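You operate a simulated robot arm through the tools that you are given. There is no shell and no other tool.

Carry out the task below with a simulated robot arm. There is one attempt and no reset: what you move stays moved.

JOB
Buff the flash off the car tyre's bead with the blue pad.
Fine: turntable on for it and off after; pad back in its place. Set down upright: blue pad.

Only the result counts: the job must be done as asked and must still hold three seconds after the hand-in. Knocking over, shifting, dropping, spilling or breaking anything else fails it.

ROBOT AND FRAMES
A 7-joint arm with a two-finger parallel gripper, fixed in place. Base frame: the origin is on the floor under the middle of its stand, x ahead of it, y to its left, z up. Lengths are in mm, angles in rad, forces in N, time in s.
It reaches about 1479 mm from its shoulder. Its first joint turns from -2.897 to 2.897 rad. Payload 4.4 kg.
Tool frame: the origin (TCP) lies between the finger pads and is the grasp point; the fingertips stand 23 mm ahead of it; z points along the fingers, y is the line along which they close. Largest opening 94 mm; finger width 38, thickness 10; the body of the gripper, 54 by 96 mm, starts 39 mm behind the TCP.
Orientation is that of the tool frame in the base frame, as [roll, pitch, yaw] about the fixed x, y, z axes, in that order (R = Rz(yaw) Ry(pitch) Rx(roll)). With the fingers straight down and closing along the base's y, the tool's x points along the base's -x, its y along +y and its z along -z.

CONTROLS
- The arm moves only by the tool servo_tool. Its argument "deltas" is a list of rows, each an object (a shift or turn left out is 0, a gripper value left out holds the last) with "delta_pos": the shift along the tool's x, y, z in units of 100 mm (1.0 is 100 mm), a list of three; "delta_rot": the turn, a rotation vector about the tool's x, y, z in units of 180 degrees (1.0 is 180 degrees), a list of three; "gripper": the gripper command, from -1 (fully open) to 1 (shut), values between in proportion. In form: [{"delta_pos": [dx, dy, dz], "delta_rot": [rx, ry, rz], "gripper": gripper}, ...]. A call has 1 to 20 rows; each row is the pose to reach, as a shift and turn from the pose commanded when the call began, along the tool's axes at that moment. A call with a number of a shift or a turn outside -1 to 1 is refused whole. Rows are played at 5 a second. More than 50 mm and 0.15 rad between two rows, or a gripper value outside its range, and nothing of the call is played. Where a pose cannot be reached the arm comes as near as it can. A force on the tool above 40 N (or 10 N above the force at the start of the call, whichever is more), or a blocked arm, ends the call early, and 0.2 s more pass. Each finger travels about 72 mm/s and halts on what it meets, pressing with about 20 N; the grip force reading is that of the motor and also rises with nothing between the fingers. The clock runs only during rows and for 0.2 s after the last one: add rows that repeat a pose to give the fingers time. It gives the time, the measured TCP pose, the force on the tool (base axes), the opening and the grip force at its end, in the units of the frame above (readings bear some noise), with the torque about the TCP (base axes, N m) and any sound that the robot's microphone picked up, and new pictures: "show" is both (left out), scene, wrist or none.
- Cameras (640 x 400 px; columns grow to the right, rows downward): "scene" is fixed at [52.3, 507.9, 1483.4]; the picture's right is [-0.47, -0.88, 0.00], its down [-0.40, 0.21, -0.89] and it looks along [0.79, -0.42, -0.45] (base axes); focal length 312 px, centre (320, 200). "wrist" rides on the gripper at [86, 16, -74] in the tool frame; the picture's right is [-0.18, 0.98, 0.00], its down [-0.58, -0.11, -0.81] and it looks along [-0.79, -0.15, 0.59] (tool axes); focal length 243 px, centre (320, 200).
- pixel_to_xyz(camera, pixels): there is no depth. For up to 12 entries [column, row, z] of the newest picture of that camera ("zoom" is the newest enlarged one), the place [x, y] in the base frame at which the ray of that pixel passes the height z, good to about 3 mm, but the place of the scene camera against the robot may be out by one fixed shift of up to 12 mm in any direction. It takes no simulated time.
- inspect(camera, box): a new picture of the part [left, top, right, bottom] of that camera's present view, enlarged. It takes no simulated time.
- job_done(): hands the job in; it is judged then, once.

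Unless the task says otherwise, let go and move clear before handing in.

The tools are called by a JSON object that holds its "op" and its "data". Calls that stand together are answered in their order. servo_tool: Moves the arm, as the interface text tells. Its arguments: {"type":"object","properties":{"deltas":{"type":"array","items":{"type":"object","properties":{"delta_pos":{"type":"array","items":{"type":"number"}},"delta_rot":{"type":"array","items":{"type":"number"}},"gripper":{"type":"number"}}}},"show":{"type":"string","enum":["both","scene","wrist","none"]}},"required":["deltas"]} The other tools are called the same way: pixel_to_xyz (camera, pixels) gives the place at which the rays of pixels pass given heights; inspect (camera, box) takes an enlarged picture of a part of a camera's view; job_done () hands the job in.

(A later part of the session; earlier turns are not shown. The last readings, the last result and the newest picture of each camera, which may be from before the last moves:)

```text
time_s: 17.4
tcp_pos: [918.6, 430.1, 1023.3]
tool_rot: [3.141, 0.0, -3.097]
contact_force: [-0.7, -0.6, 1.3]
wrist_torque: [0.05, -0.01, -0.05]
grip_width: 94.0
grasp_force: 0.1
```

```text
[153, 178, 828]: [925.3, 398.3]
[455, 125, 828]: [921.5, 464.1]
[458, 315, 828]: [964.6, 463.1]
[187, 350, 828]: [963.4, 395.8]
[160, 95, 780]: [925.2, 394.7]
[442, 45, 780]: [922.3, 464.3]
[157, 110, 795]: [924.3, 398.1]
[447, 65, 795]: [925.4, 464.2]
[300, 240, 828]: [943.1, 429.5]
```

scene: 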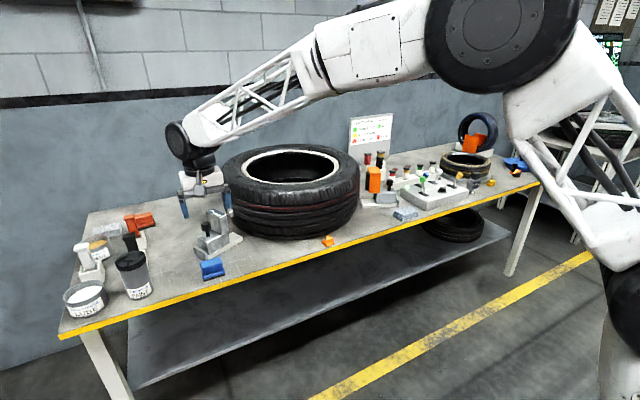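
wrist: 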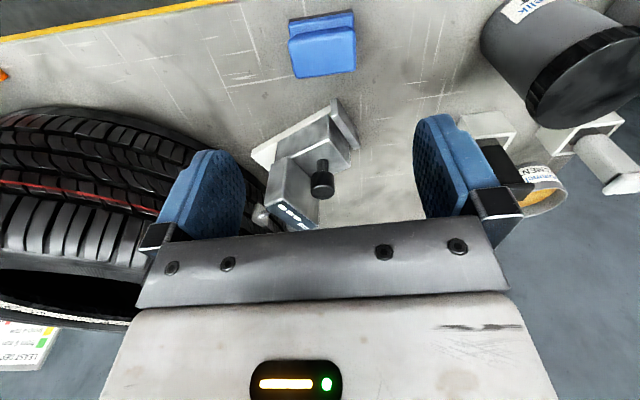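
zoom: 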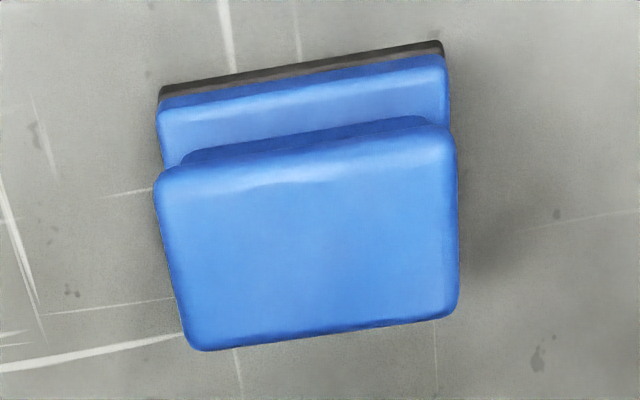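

The handle centre is at (943.7,430.3) with the top at z≈828, and the ends are at y≈397 and 464. I descend over it with open fingers in two stages.

{"op": "servo_tool", "data": {"deltas": [{"delta_pos": [-0.15, 0, 0.4]}, {"delta_pos": [-0.25, -0.005, 0.75]}, {"delta_pos": [-0.25, -0.005, 1]}], "show": "none"}}

{"op": "servo_tool", "data": {"deltas": [{"delta_pos": [0, 0, 0.35]}, {"delta_pos": [0, 0, 0.65]}], "show": "both"}}

```text
time_s: 18.2
tcp_pos: [942.0, 432.8, 923.7]
tool_rot: [3.141, 0.0, -3.095]
contact_force: [-0.2, 1.4, 0.7]
wrist_torque: [-0.04, -0.01, 0.01]
grip_width: 94.1
grasp_force: 0.1
```

```text
time_s: 18.8
tcp_pos: [942.3, 432.1, 856.9]
tool_rot: [-3.142, 0.002, -3.097]
contact_force: [-0.2, 0.3, 0.8]
wrist_torque: [-0.01, 0.02, -0.02]
grip_width: 93.9
grasp_force: 0.2
```

scene: 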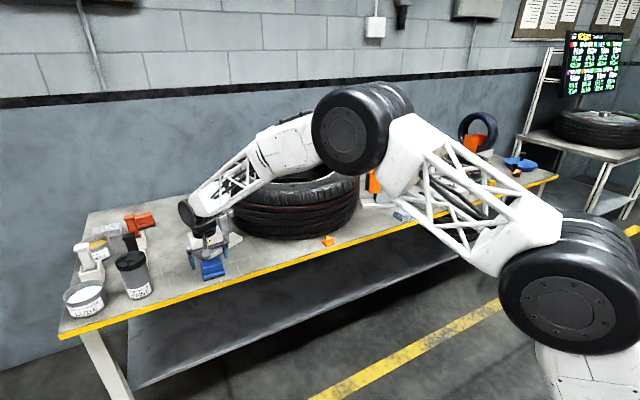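
wrist: 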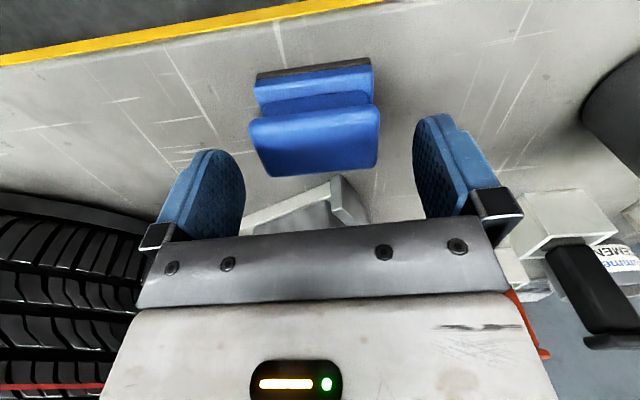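

{"op": "inspect", "data": {"camera": "scene", "box": [180, 210, 260, 285]}}

{"op": "inspect", "data": {"camera": "wrist", "box": [140, 40, 520, 260]}}

```text
5.33 times, centred on (220, 248) of scene
```

zoom: 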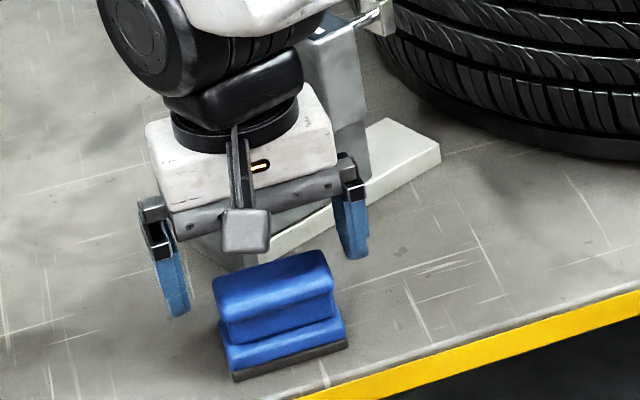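

```text
1.68 times, centred on (330, 150) of wrist
```

zoom: 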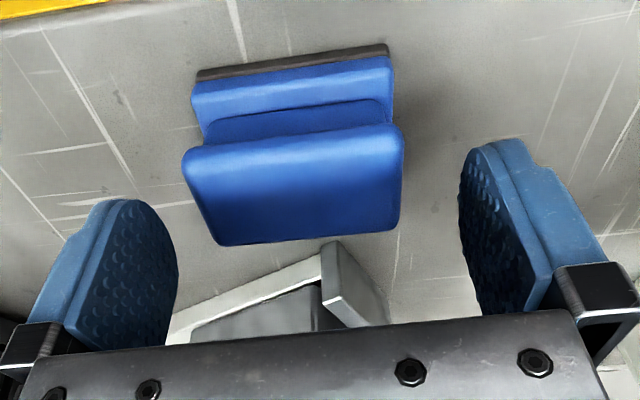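

The pad sits centred between the open fingers at wrist (315,143). I lower 29 mm and close on the handle's ends.

{"op": "servo_tool", "data": {"deltas": [{"delta_pos": [0, 0, 0.15]}, {"delta_pos": [0, 0, 0.29]}, {"delta_pos": [0, 0, 0.29]}, {"delta_pos": [0, 0, 0.29], "gripper": 0}, {"delta_pos": [0, 0, 0.29], "gripper": 1}, {"delta_pos": [0, 0, 0.29], "gripper": 1}, {"delta_pos": [0, 0, 0.29], "gripper": 1}, {"delta_pos": [0, 0, 0.29], "gripper": 1}], "show": "both"}}

{"op": "inspect", "data": {"camera": "scene", "box": [180, 210, 260, 285]}}

{"op": "inspect", "data": {"camera": "wrist", "box": [140, 40, 520, 260]}}

```text
time_s: 20.6
tcp_pos: [941.4, 431.2, 829.4]
tool_rot: [3.141, 0.001, -3.094]
contact_force: [0.4, 0.4, -0.1]
wrist_torque: [0.0, 0.02, 0.04]
grip_width: 68.9
grasp_force: 19.8
```

scene: 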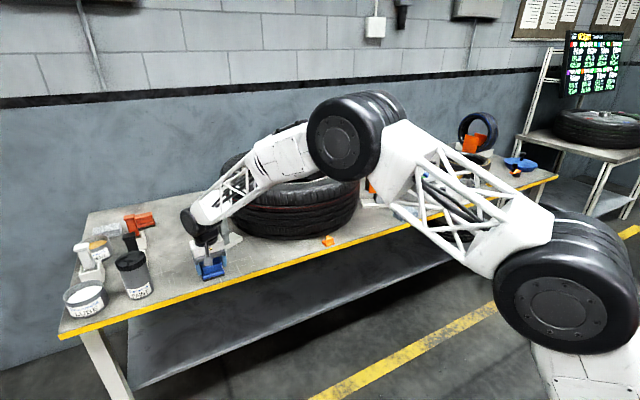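
wrist: 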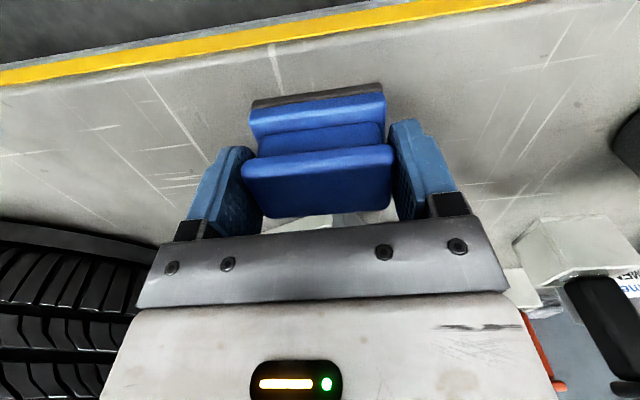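

```text
5.33 times, centred on (220, 248) of scene
```

zoom: 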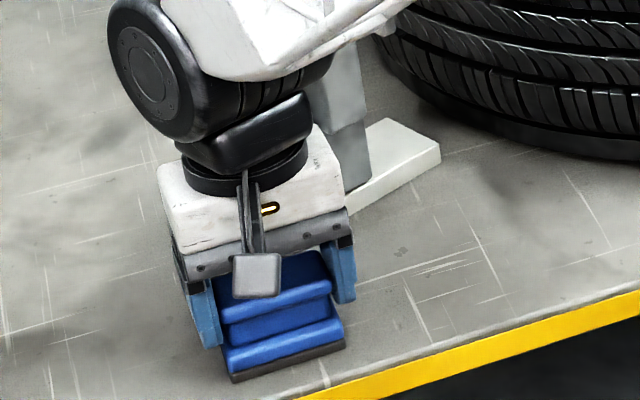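

```text
1.68 times, centred on (330, 150) of wrist
```

zoom: 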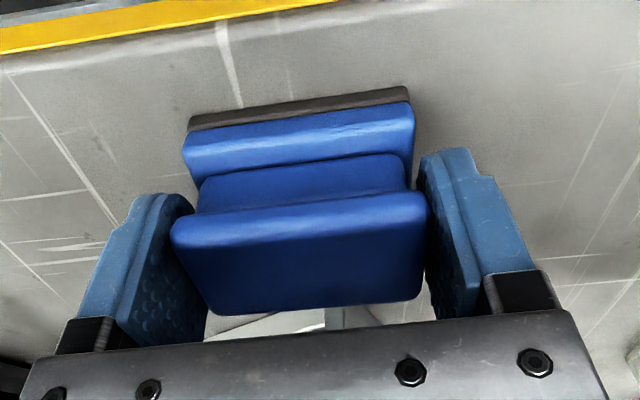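

The grip reads 68.9 mm wide with 20 N on the handle's ends. The pad's home pose is TCP (941.5,431.3,829), yaw -3.095. I lift it straight up.

{"op": "servo_tool", "data": {"deltas": [{"delta_pos": [0, 0, -0.1]}, {"delta_pos": [0, 0, -0.4]}, {"delta_pos": [0, 0, -0.8]}, {"delta_pos": [0, 0, -1]}], "show": "wrist"}}

```text
time_s: 21.6
tcp_pos: [940.1, 432.1, 928.9]
tool_rot: [3.141, 0.0, -3.096]
contact_force: [-0.5, 0.5, -1.9]
wrist_torque: [0.0, -0.02, -0.03]
grip_width: 68.5
grasp_force: 20.6
```

wrist: 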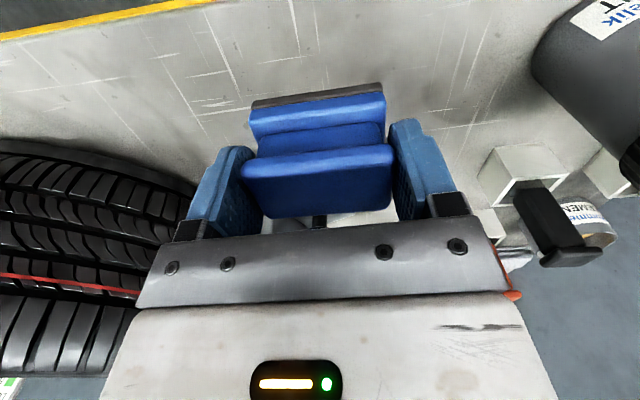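

The pad is held firmly and its weight shows (-1.9 N). I'll climb and move to the middle of the tyre for a look at the bead.

{"op": "servo_tool", "data": {"deltas": [{"delta_pos": [0.15, 0, -0.4]}, {"delta_pos": [0.3, 0, -0.8]}, {"delta_pos": [0.4, 0, -1]}], "show": "none"}}

{"op": "servo_tool", "data": {"deltas": [{"delta_pos": [0.1, -0.33, -0.3]}, {"delta_pos": [0.2, -0.67, -0.6]}, {"delta_pos": [0.3, -1, -0.9]}], "show": "none"}}

{"op": "servo_tool", "data": {"deltas": [{"delta_pos": [0.1, -0.33, -0.3]}, {"delta_pos": [0.2, -0.67, -0.6]}, {"delta_pos": [0.3, -1, -0.9]}], "show": "none"}}

{"op": "servo_tool", "data": {"deltas": [{"delta_pos": [0, -0.45, -0.1]}, {"delta_pos": [0, -0.9, -0.2]}, {"delta_pos": [0, -1, -0.3]}], "show": "both"}}

```text
time_s: 22.4
tcp_pos: [903.3, 429.7, 1026.9]
tool_rot: [-3.141, -0.001, -3.096]
contact_force: [0.1, -1.3, -2.2]
wrist_torque: [0.0, 0.03, -0.03]
grip_width: 68.3
grasp_force: 19.4
```

```text
time_s: 23.2
tcp_pos: [877.1, 328.1, 1118.6]
tool_rot: [-3.141, -0.002, -3.097]
contact_force: [0.7, -0.4, -2.5]
wrist_torque: [-0.01, 0.05, -0.01]
grip_width: 68.5
grasp_force: 19.6
```

```text
time_s: 24.0
tcp_pos: [852.0, 229.0, 1207.2]
tool_rot: [-3.142, -0.001, -3.095]
contact_force: [0.4, 0.5, -2.4]
wrist_torque: [0.05, -0.01, 0.01]
grip_width: 68.4
grasp_force: 20.3
```

```text
time_s: 24.8
tcp_pos: [854.8, 126.3, 1239.3]
tool_rot: [-3.141, -0.001, -3.095]
contact_force: [-0.2, -0.4, -2.0]
wrist_torque: [-0.01, 0.0, -0.04]
grip_width: 68.4
grasp_force: 19.9
```

scene: 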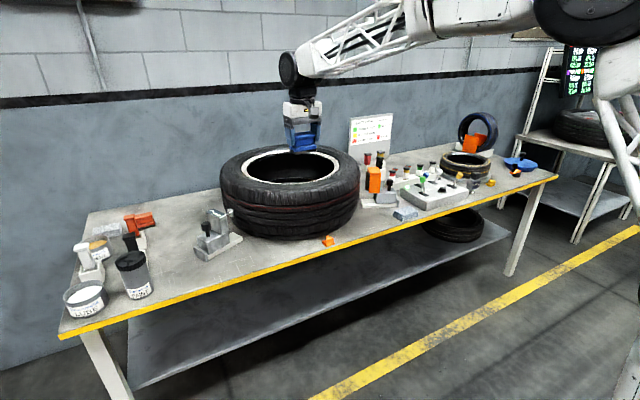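
wrist: 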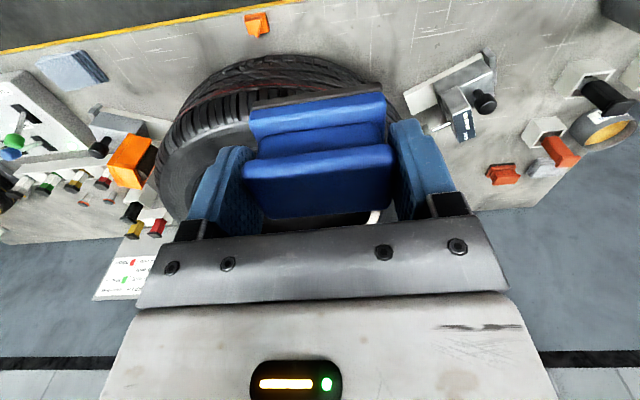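

The pad hides the bead from this angle. I'll move forward over the tyre so that the near bead shows above the pad in the wrist picture.

{"op": "servo_tool", "data": {"deltas": [{"delta_pos": [-0.3, -0.2, 0]}, {"delta_pos": [-0.65, -0.45, 0]}, {"delta_pos": [-1, -0.65, 0]}], "show": "none"}}

{"op": "servo_tool", "data": {"deltas": [{"delta_pos": [-0.3, -0.2, 0]}, {"delta_pos": [-0.65, -0.45, 0]}, {"delta_pos": [-1, -0.65, 0]}], "show": "both"}}

{"op": "inspect", "data": {"camera": "wrist", "box": [120, 0, 520, 230]}}

{"op": "inspect", "data": {"camera": "scene", "box": [200, 130, 380, 250]}}

```text
time_s: 25.6
tcp_pos: [958.7, 65.4, 1239.2]
tool_rot: [-3.141, 0.002, -3.095]
contact_force: [0.2, -0.6, -0.6]
wrist_torque: [0.0, 0.01, -0.03]
grip_width: 68.2
grasp_force: 20.4
```

```text
time_s: 26.4
tcp_pos: [1062.6, 6.6, 1241.5]
tool_rot: [3.141, 0.001, -3.096]
contact_force: [-0.6, 0.1, -0.2]
wrist_torque: [0.0, 0.01, -0.01]
grip_width: 68.1
grasp_force: 19.9
```

scene: 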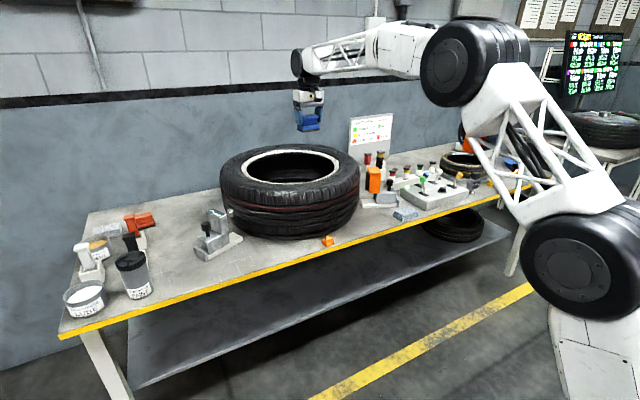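
wrist: 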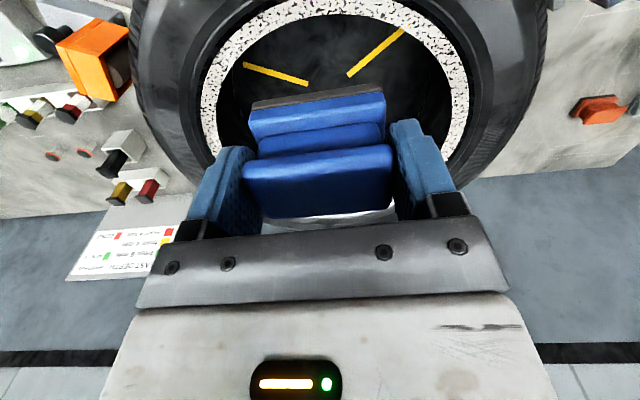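

```text
1.60 times, centred on (320, 115) of wrist
```

zoom: 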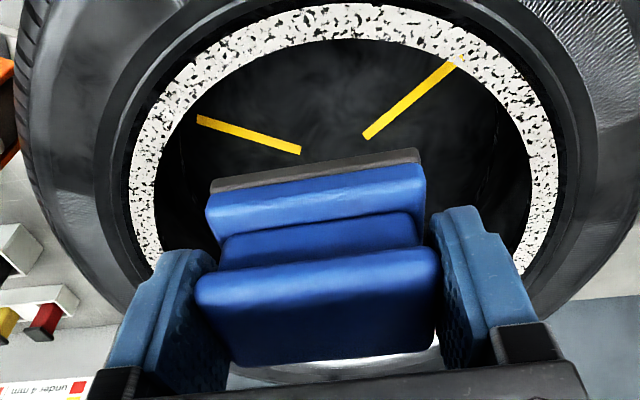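

```text
3.33 times, centred on (290, 190) of scene
```

zoom: 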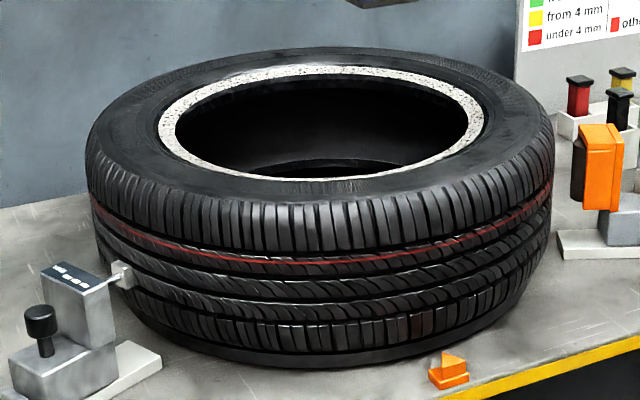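

The white flashed bead ring is clearly seen, and the turntable's yellow spokes show at zoom (250,135) and (410,100). I'll measure the ring and let a little time pass to see it turn.

{"op": "pixel_to_xyz", "data": {"camera": "wrist", "pixels": [[202, 105, 960], [219, 110, 960], [468, 98, 960], [451, 100, 960], [333, -2, 960], [335, 15, 960], [333, -2, 940], [335, 15, 940], [333, -2, 980], [335, 15, 980]]}}

{"op": "pixel_to_xyz", "data": {"camera": "scene", "pixels": [[241.4, 167.5, 960], [340.2, 165.4, 960], [293, 184, 960], [290.6, 148.9, 960], [241.4, 167.5, 940], [340.2, 165.4, 940], [293, 184, 940], [290.6, 148.9, 940], [241.4, 167.5, 980], [340.2, 165.4, 980], [293, 184, 980], [290.6, 148.9, 980]]}}

{"op": "servo_tool", "data": {"deltas": [{"delta_pos": [0, 0, 0]}, {"delta_pos": [0, 0, 0]}], "show": "wrist"}}

```text
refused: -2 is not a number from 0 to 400
```

```text
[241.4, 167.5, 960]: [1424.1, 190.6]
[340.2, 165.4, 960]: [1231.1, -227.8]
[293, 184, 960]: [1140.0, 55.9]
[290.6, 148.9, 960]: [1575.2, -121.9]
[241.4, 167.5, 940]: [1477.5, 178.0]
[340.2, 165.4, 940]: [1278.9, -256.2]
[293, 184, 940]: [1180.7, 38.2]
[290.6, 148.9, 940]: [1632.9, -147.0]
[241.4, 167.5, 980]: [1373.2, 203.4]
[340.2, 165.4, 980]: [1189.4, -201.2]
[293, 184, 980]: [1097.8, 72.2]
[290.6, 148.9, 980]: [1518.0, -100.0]
```

```text
time_s: 27.0
tcp_pos: [1062.6, 7.4, 1240.3]
tool_rot: [-3.141, -0.002, -3.094]
contact_force: [-0.2, -0.1, -2.1]
wrist_torque: [-0.02, 0.0, 0.01]
grip_width: 68.0
grasp_force: 19.7
```

wrist: 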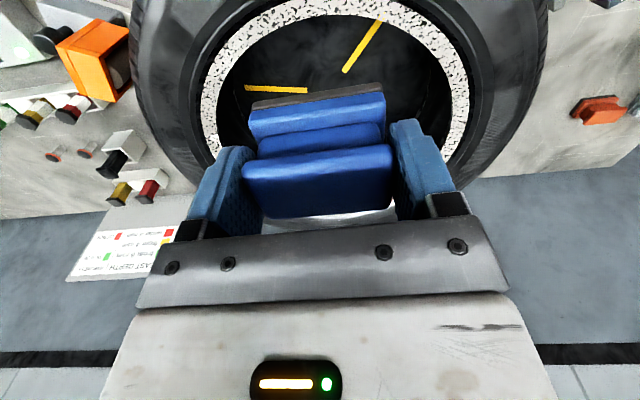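

The spokes have moved (right spoke from (405,27) to (378,20)), so the big tyre's table is turning at about 0.5 rad/s and its near side travels toward -y. Now I measure the ring with valid pixels.

{"op": "pixel_to_xyz", "data": {"camera": "wrist", "pixels": [[202, 105, 960], [219, 110, 960], [468, 98, 960], [451, 100, 960], [333, 0, 960], [335, 15, 960], [202, 105, 1000], [468, 98, 1000], [335, 15, 1000], [335, 15, 920], [202, 105, 920], [468, 98, 920]]}}

{"op": "inspect", "data": {"camera": "wrist", "box": [180, 0, 340, 100]}}

```text
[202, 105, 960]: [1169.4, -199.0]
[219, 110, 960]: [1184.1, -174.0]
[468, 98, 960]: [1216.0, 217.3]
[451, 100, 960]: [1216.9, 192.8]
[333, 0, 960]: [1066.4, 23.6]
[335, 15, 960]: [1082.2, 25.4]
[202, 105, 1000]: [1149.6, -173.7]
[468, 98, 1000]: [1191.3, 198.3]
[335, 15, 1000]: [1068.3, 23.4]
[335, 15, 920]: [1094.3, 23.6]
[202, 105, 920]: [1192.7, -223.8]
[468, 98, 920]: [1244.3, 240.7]
```

```text
4.00 times, centred on (260, 50) of wrist
```

zoom: 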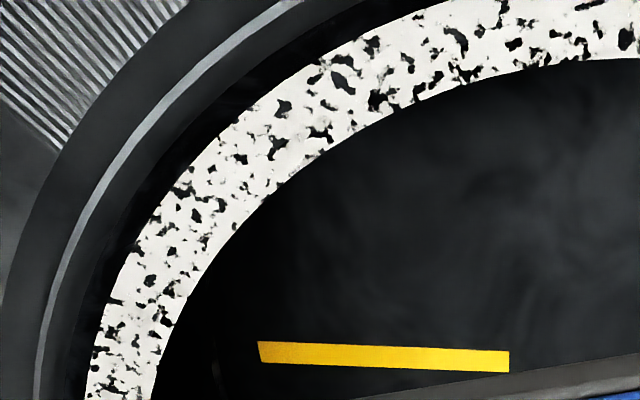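

The rays from both cameras agree on a ring at z≈1000, centre near (1258,8) and mid radius about 200, so its near middle is around x≈1060, right below the pad. I descend partly to z≈1120 and look again.

{"op": "servo_tool", "data": {"deltas": [{"delta_pos": [0, 0, 0.4]}, {"delta_pos": [0, 0, 0.8]}, {"delta_pos": [0, 0, 1.0]}], "show": "both"}}

{"op": "inspect", "data": {"camera": "wrist", "box": [120, 0, 520, 230]}}

{"op": "inspect", "data": {"camera": "scene", "box": [230, 90, 380, 200]}}

```text
time_s: 27.8
tcp_pos: [1059.0, 7.3, 1140.5]
tool_rot: [3.141, 0.002, -3.097]
contact_force: [0.6, 0.4, 0.5]
wrist_torque: [0.01, -0.04, 0.03]
grip_width: 67.8
grasp_force: 20.5
```

scene: 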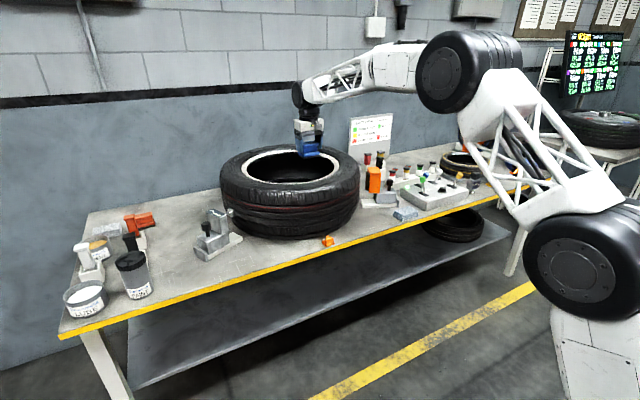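
wrist: 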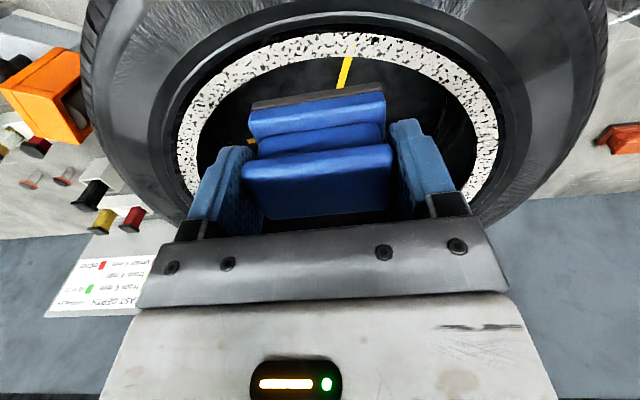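

```text
1.60 times, centred on (320, 115) of wrist
```

zoom: 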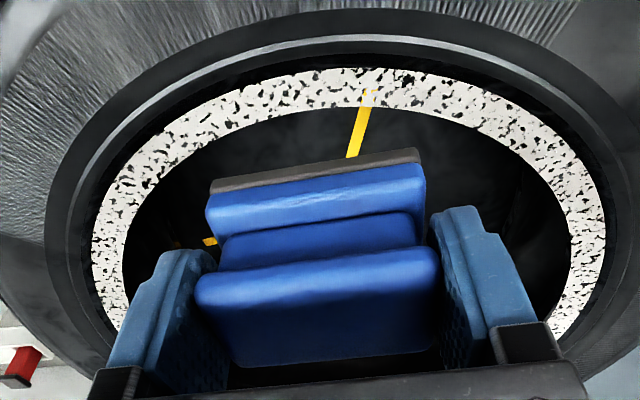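

```text
3.64 times, centred on (305, 145) of scene
```

zoom: 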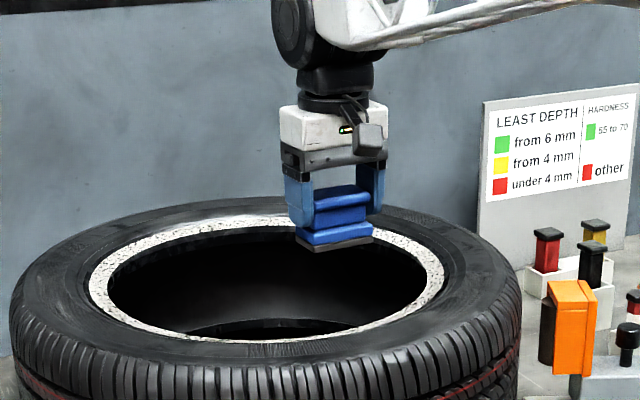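

The ring sits a little below an outer sidewall lip (grey line at zoom (350,40)). I'll measure ring edges and the lip again from this lower view to get their heights.

{"op": "pixel_to_xyz", "data": {"camera": "wrist", "pixels": [[342, 56, 1000], [342, 56, 980], [342, 56, 960], [345, 32, 1000], [345, 32, 980], [345, 32, 960], [340, 15, 1000], [340, 15, 980], [177, 135, 980], [197, 142, 980], [499, 135, 980], [478, 135, 980]]}}

```text
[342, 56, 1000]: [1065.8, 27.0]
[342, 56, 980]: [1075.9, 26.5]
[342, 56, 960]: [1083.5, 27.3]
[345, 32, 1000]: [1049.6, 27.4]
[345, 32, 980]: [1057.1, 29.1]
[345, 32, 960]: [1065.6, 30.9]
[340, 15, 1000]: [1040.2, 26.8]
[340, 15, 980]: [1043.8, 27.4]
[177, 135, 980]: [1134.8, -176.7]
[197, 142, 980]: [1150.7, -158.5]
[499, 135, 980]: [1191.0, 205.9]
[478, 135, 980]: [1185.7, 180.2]
```

The two wrist views give the ring's outer edge at z≈1000, radius ≈208, centre ≈(1257,-1). Since the near side looks thin and the far side thick, the ring slopes down inward. I'll look closely at its profile.

{"op": "inspect", "data": {"camera": "wrist", "box": [150, 20, 280, 110]}}

{"op": "inspect", "data": {"camera": "wrist", "box": [420, 40, 540, 200]}}

{"op": "inspect", "data": {"camera": "scene", "box": [235, 140, 290, 180]}}

{"op": "inspect", "data": {"camera": "scene", "box": [280, 150, 350, 195]}}

```text
4.44 times, centred on (215, 65) of wrist
```

zoom: 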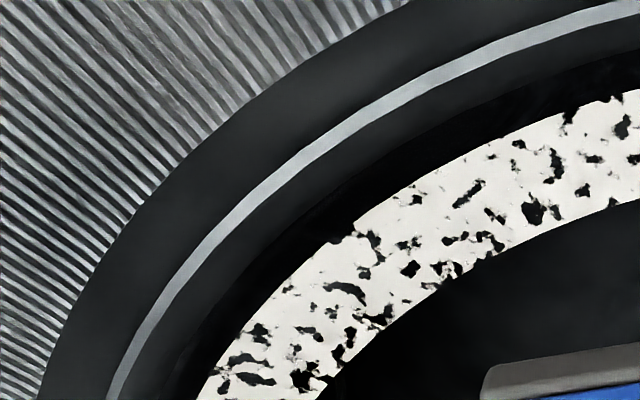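

```text
2.50 times, centred on (480, 120) of wrist
```

zoom: 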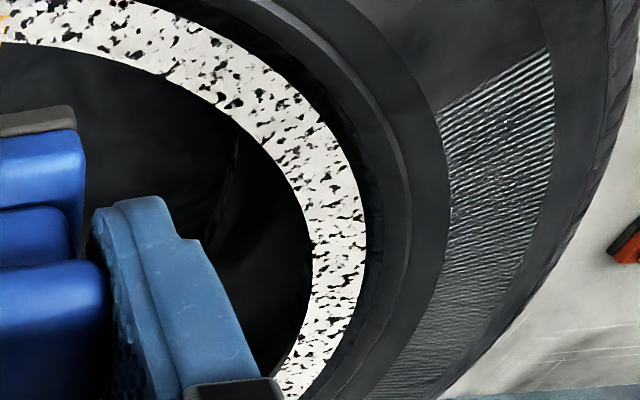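

```text
10.00 times, centred on (262, 160) of scene
```

zoom: 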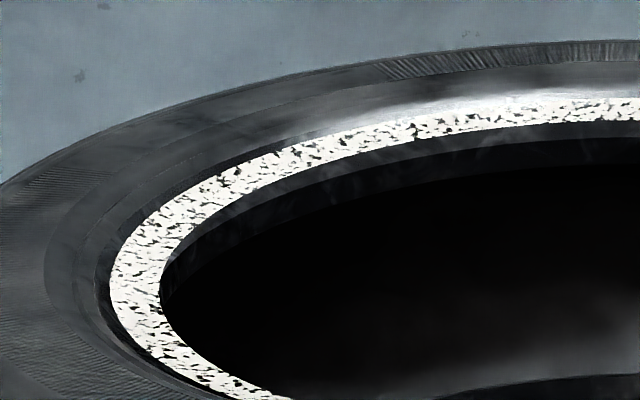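

```text
8.89 times, centred on (315, 172) of scene
```

zoom: 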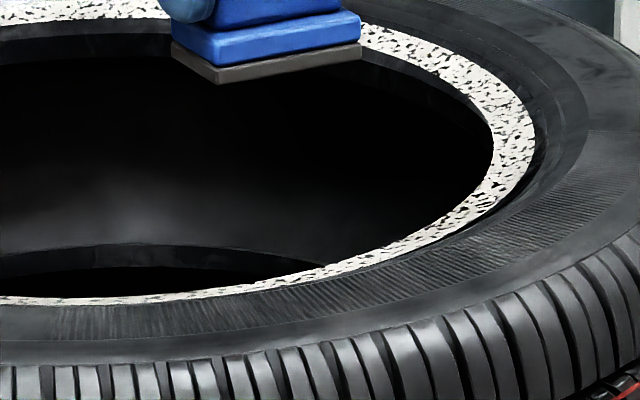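

The ring slopes inward by roughly 15–20° and sits behind a small lip. I'll tilt the pad about 0.25 rad to match, square its yaw, and stop about 30 mm above the near side of the bead.

{"op": "servo_tool", "data": {"deltas": [{"delta_pos": [-0.08, -0.03, 0.2], "delta_rot": [0, 0.02, 0.004]}, {"delta_pos": [-0.16, -0.06, 0.4], "delta_rot": [0, 0.05, 0.009]}, {"delta_pos": [-0.246, -0.082, 0.6], "delta_rot": [0, 0.0796, 0.0145]}, {"delta_pos": [-0.246, -0.082, 0.6], "delta_rot": [0, 0.0796, 0.0145]}], "show": "both"}}

{"op": "inspect", "data": {"camera": "wrist", "box": [120, 0, 520, 230]}}

{"op": "inspect", "data": {"camera": "scene", "box": [260, 110, 350, 195]}}

```text
time_s: 28.8
tcp_pos: [1086.4, -0.5, 1079.3]
tool_rot: [-3.137, -0.25, 3.139]
contact_force: [-0.4, -0.1, -1.3]
wrist_torque: [0.01, -0.01, 0.04]
grip_width: 68.1
grasp_force: 19.6
```

scene: 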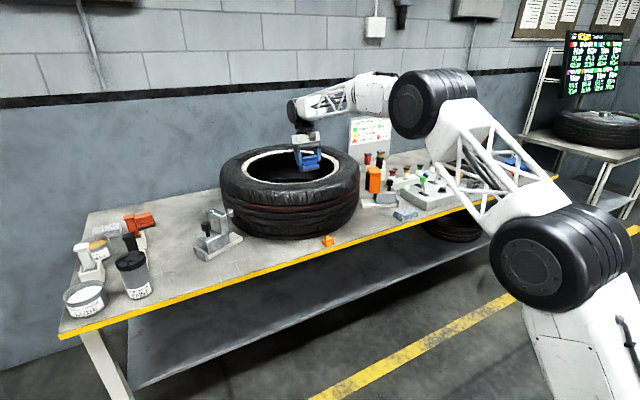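
wrist: 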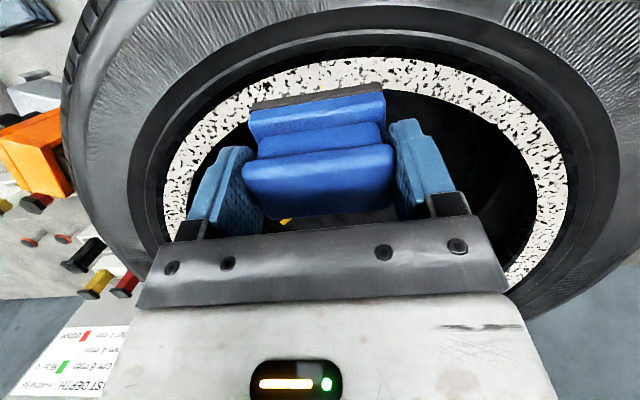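

```text
1.60 times, centred on (320, 115) of wrist
```

zoom: 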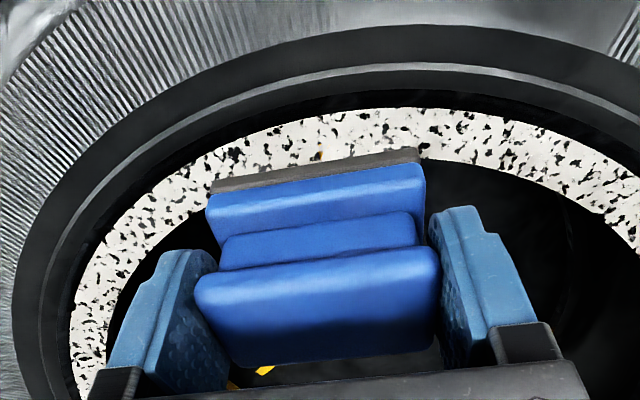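

```text
4.71 times, centred on (305, 152) of scene
```

zoom: 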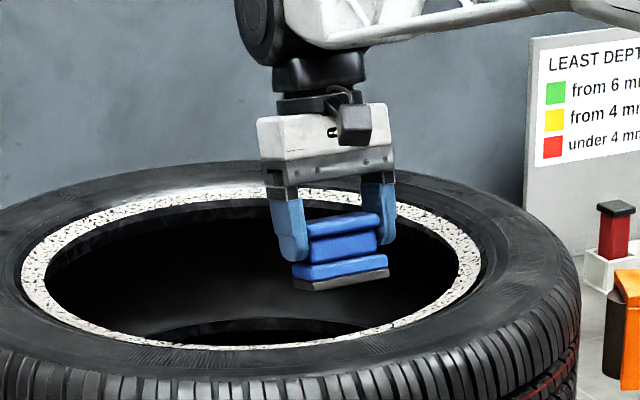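

The pad is parallel above the near bead, roughly 35 mm away, with the ring's outer edge at wrist (370,57). I shift 4 mm inward and move along the tool axis toward it.

{"op": "servo_tool", "data": {"deltas": [{"delta_pos": [-0.04, 0, 0.1]}, {"delta_pos": [-0.04, 0, 0.2]}, {"delta_pos": [-0.04, 0, 0.24]}], "show": "both"}}

{"op": "inspect", "data": {"camera": "wrist", "box": [120, 0, 520, 230]}}

{"op": "inspect", "data": {"camera": "scene", "box": [260, 110, 350, 195]}}

```text
time_s: 29.6
tcp_pos: [1084.0, -0.2, 1054.7]
tool_rot: [-3.135, -0.249, 3.141]
contact_force: [-0.1, -0.1, -1.0]
wrist_torque: [-0.03, 0.01, 0.01]
grip_width: 67.8
grasp_force: 20.1
```

scene: 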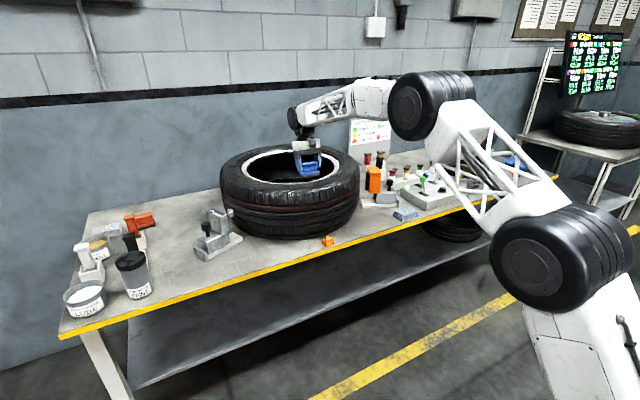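
wrist: 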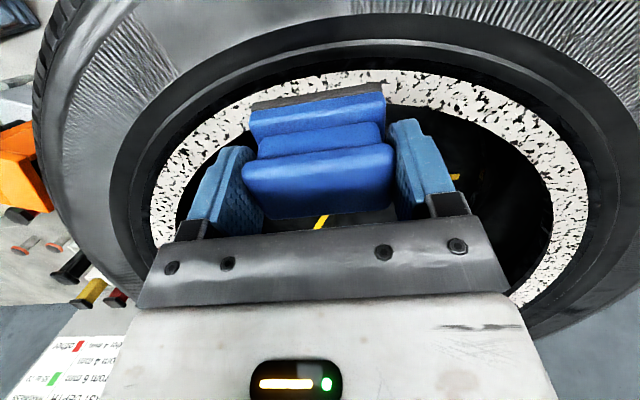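

```text
1.60 times, centred on (320, 115) of wrist
```

zoom: 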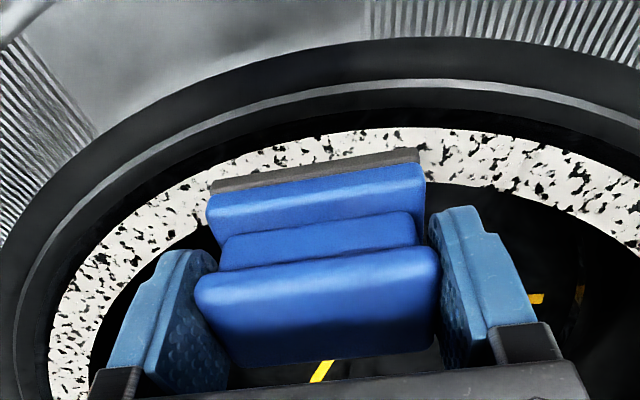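

```text
4.71 times, centred on (305, 152) of scene
```

zoom: 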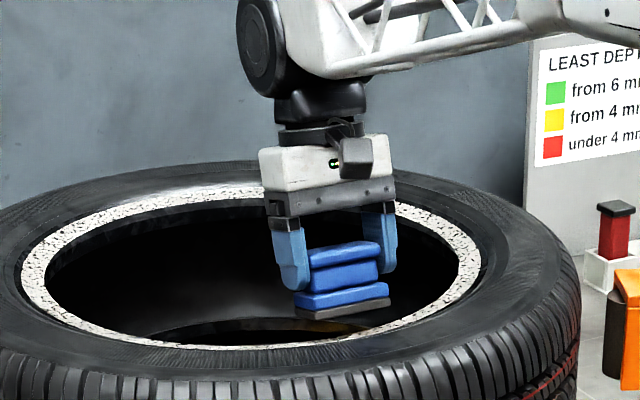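

The gap is now roughly 10 mm and the pad's outer edge lines up with the ring's outer edge. I creep in with small steps and watch the force.

{"op": "servo_tool", "data": {"deltas": [{"delta_pos": [0, 0, 0.02]}, {"delta_pos": [0, 0, 0.04]}, {"delta_pos": [0, 0, 0.06]}], "show": "none"}}

```text
time_s: 30.4
tcp_pos: [1082.1, -0.3, 1049.7]
tool_rot: [-3.136, -0.249, 3.139]
contact_force: [0.3, 0.1, -2.3]
wrist_torque: [0.02, 0.01, -0.02]
grip_width: 67.7
grasp_force: 20.4
```

{"op": "servo_tool", "data": {"deltas": [{"delta_pos": [0, 0, 0.02]}, {"delta_pos": [0, 0, 0.03]}], "show": "none"}}

```text
time_s: 31.0
tcp_pos: [1082.7, -1.4, 1045.3]
tool_rot: [-3.136, -0.249, 3.139]
contact_force: [0.6, 0.6, -0.5]
wrist_torque: [0.02, 0.01, 0.03]
grip_width: 67.7
grasp_force: 20.3
```

{"op": "servo_tool", "data": {"deltas": [{"delta_pos": [0, 0, 0.02]}, {"delta_pos": [0, 0, 0.03]}], "show": "both"}}

{"op": "inspect", "data": {"camera": "wrist", "box": [120, 0, 520, 230]}}

{"op": "inspect", "data": {"camera": "scene", "box": [280, 140, 340, 190]}}

```text
time_s: 31.6
tcp_pos: [1080.3, 0.4, 1041.8]
tool_rot: [-3.137, -0.25, 3.14]
contact_force: [0.2, 0.5, -1.7]
wrist_torque: [0.01, -0.02, 0.01]
grip_width: 67.8
grasp_force: 20.2
```

scene: 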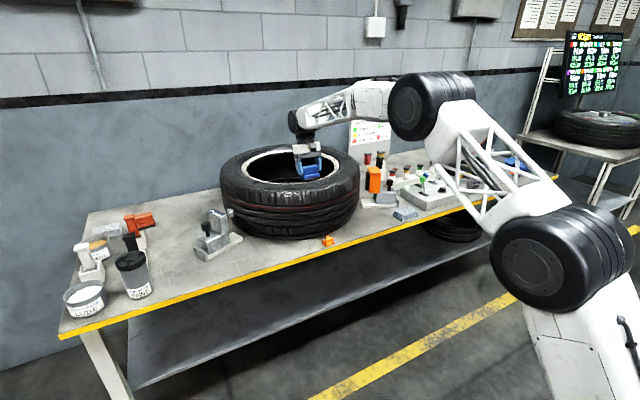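
wrist: 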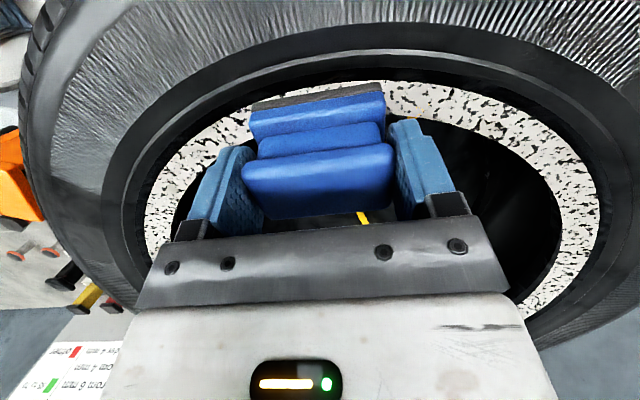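

```text
1.60 times, centred on (320, 115) of wrist
```

zoom: 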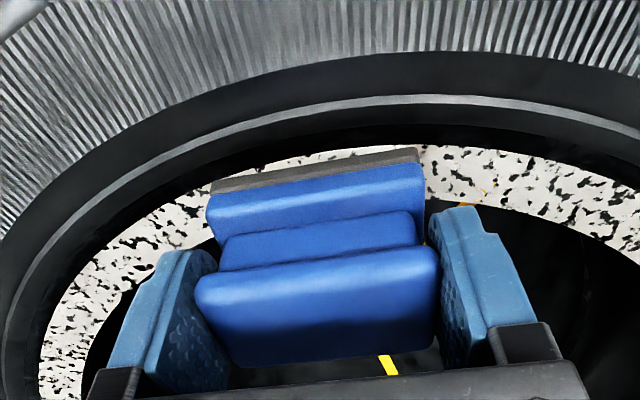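

```text
8.00 times, centred on (310, 165) of scene
```

zoom: 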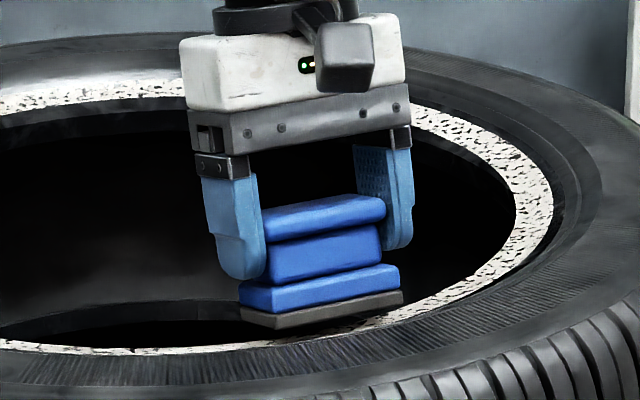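

No contact yet (force ≈0). The ring may lie a little lower than I guessed, so I'll measure its edges again from this close view before going on.

{"op": "inspect", "data": {"camera": "wrist", "box": [130, 60, 330, 260]}}

{"op": "inspect", "data": {"camera": "wrist", "box": [380, 40, 640, 320]}}

```text
2.00 times, centred on (230, 160) of wrist
```

zoom: 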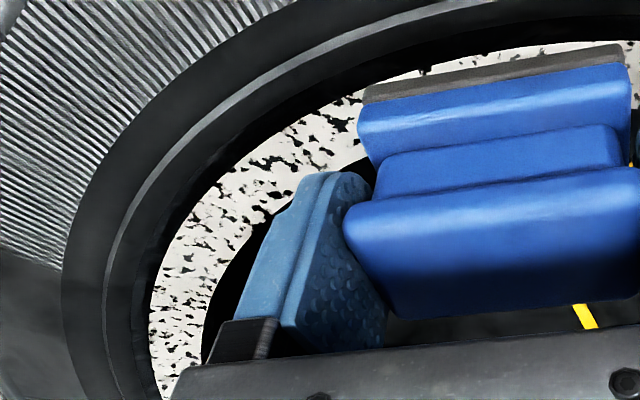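

```text
1.43 times, centred on (510, 180) of wrist
```

zoom: 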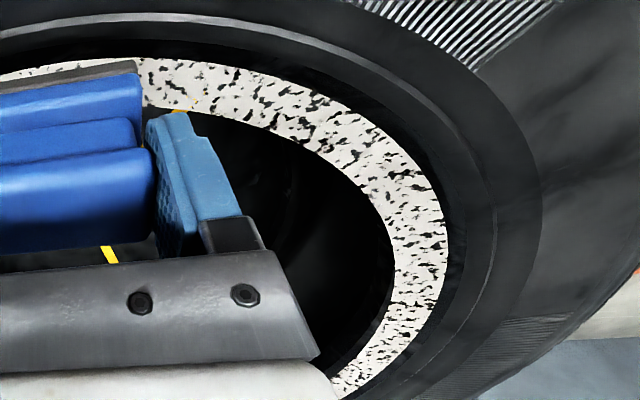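

{"op": "pixel_to_xyz", "data": {"camera": "wrist", "pixels": [[426.1, 83.5, 990], [496, 103, 990], [565.9, 145, 990], [597.4, 204.5, 990], [586.9, 249.9, 990], [232.5, 112.5, 990], [195, 135, 990], [160, 172.5, 990], [145, 212.5, 990]]}}

{"op": "pixel_to_xyz", "data": {"camera": "wrist", "pixels": [[447.1, 125.5, 990], [496, 143.6, 990], [541.5, 176.5, 990], [560.3, 215, 990], [252.5, 139, 990], [172.5, 220, 990], [426.1, 83.5, 970], [565.9, 145, 970], [597.4, 204.5, 970]]}}

```text
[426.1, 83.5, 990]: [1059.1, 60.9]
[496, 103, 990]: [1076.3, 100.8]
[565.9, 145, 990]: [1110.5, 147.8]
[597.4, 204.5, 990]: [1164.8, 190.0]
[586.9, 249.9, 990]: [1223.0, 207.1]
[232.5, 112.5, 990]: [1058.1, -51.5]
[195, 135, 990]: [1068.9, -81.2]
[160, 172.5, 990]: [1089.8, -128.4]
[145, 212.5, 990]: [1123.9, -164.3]
```

```text
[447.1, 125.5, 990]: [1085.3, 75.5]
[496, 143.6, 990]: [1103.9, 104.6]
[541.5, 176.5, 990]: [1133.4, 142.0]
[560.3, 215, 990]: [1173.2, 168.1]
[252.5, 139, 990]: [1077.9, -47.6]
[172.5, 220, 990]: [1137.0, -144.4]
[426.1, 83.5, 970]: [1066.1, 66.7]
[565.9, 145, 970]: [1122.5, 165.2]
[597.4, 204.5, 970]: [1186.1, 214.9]
```

Combining the three views, the ring's outer edge is at z≈991, radius ≈215, centre ≈(1269,-2), and its inner edge is nearly as high, so it is close to flat. I'll check the height of the outer lip before choosing the tilt.

{"op": "pixel_to_xyz", "data": {"camera": "wrist", "pixels": [[389, 50.6, 990], [389, 50.6, 1000], [496, 68, 1000], [586.9, 117, 1000], [632.4, 180, 1000], [232.5, 85, 1000], [170, 125, 1000], [132.5, 167.5, 1000], [340, 62, 1000], [340, 62, 990]]}}

```text
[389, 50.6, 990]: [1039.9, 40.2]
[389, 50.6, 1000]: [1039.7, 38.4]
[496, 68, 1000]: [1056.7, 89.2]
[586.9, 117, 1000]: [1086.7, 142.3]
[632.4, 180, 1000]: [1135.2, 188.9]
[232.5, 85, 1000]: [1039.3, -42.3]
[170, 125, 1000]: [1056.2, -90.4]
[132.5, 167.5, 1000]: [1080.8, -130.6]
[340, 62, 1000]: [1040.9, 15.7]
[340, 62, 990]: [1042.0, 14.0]
```

The lip (radius ≈234, z≈991) is level with the ring and 19 mm outside it, so a nearly flat pad centred on the ring (x≈1069) fits. I back off a little, reduce the tilt to about 0.08 rad, and centre the pad.

{"op": "servo_tool", "data": {"deltas": [{"delta_pos": [0.02, 0, -0.06], "delta_rot": [0, -0.01, 0]}, {"delta_pos": [0.06, -0.01, -0.06], "delta_rot": [0, -0.03, 0]}, {"delta_pos": [0.11, -0.01, -0.056], "delta_rot": [0, -0.054, 0]}, {"delta_pos": [0.11, -0.01, -0.056], "delta_rot": [0, -0.054, 0]}], "show": "wrist"}}

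{"op": "inspect", "data": {"camera": "wrist", "box": [120, 0, 520, 230]}}

{"op": "inspect", "data": {"camera": "scene", "box": [280, 140, 340, 190]}}

```text
time_s: 32.6
tcp_pos: [1071.1, -0.9, 1050.8]
tool_rot: [-3.137, -0.079, -3.141]
contact_force: [0.3, 0.4, -1.7]
wrist_torque: [-0.02, 0.02, 0.0]
grip_width: 67.6
grasp_force: 19.5
```

wrist: 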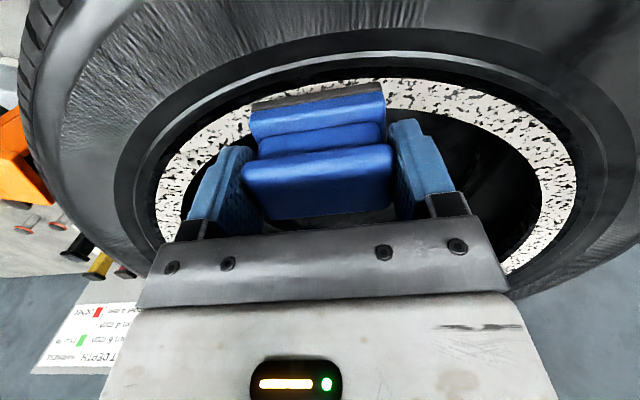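

```text
1.60 times, centred on (320, 115) of wrist
```

zoom: 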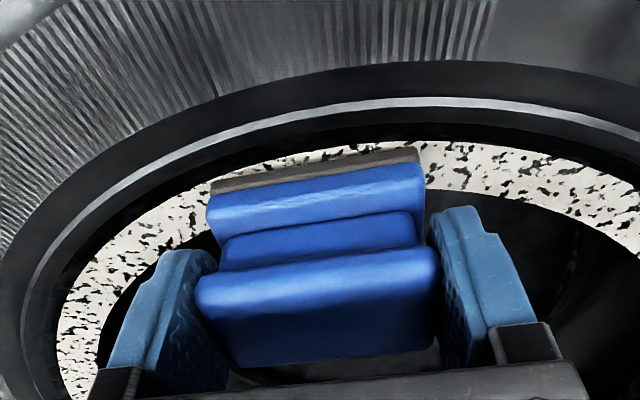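

```text
8.00 times, centred on (310, 165) of scene
```

zoom: 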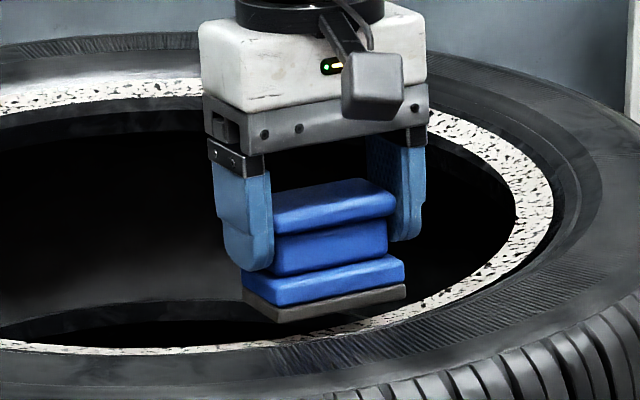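

The pad now hangs level about 10 mm above the near bead (scene zoom (325,310)). I creep down.

{"op": "servo_tool", "data": {"deltas": [{"delta_pos": [0, 0, 0.03]}, {"delta_pos": [0, 0, 0.06]}], "show": "none"}}

{"op": "servo_tool", "data": {"deltas": [{"delta_pos": [0, 0, 0.01]}, {"delta_pos": [0, 0, 0.02]}, {"delta_pos": [0, 0, 0.02]}], "show": "none"}}

```text
time_s: 33.2
tcp_pos: [1071.0, -0.1, 1044.5]
tool_rot: [-3.136, -0.08, -3.14]
contact_force: [-0.6, -0.1, -1.0]
wrist_torque: [0.01, 0.0, 0.0]
grip_width: 67.6
grasp_force: 19.6
```

```text
time_s: 34.0
tcp_pos: [1071.6, -1.4, 1042.2]
tool_rot: [-3.136, -0.081, 3.141]
contact_force: [0.7, -0.5, -1.3]
wrist_torque: [0.01, 0.04, -0.03]
grip_width: 68.1
grasp_force: 20.1
```

{"op": "servo_tool", "data": {"deltas": [{"delta_pos": [0, 0, 0.01]}, {"delta_pos": [0, 0, 0.02]}, {"delta_pos": [0, 0, 0.02]}], "show": "none"}}

{"op": "servo_tool", "data": {"deltas": [{"delta_pos": [0, 0, 0.01]}, {"delta_pos": [0, 0, 0.02]}, {"delta_pos": [0, 0, 0.02]}], "show": "both"}}

{"op": "inspect", "data": {"camera": "scene", "box": [280, 140, 340, 190]}}

{"op": "inspect", "data": {"camera": "wrist", "box": [120, 0, 520, 230]}}

```text
time_s: 34.8
tcp_pos: [1071.1, -0.5, 1041.1]
tool_rot: [-3.137, -0.081, -3.141]
contact_force: [-0.2, 0.2, -1.2]
wrist_torque: [-0.01, -0.02, 0.01]
grip_width: 67.8
grasp_force: 20.1
```

```text
time_s: 35.6
tcp_pos: [1071.0, -2.8, 1040.1]
tool_rot: [-3.136, -0.079, -3.141]
contact_force: [6.2, -4.1, 4.1]
wrist_torque: [-0.31, -0.12, 0.26]
grip_width: 68.1
grasp_force: 19.5
```

scene: 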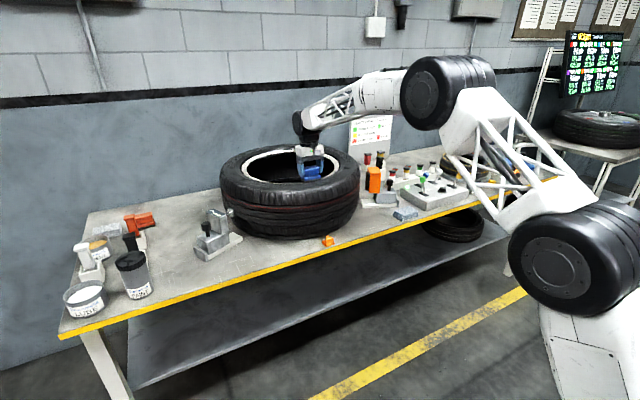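
wrist: 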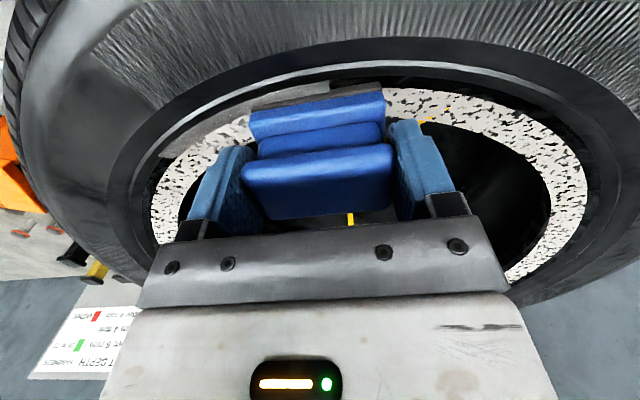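

```text
8.00 times, centred on (310, 165) of scene
```

zoom: 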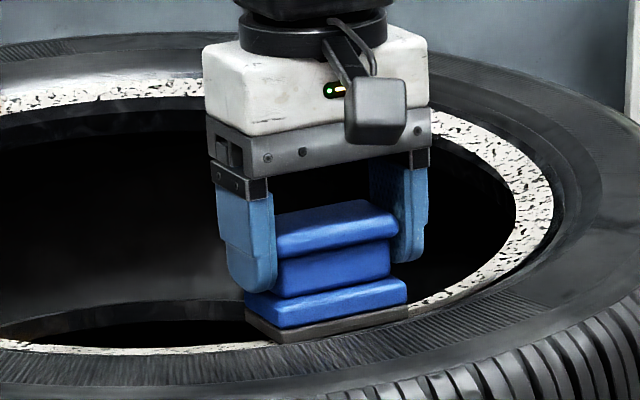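

```text
1.60 times, centred on (320, 115) of wrist
```

zoom: 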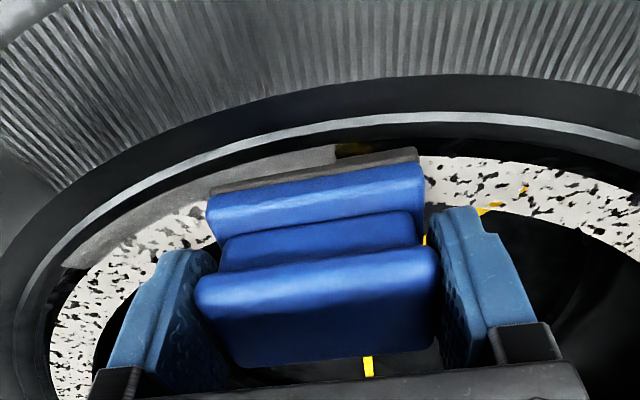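

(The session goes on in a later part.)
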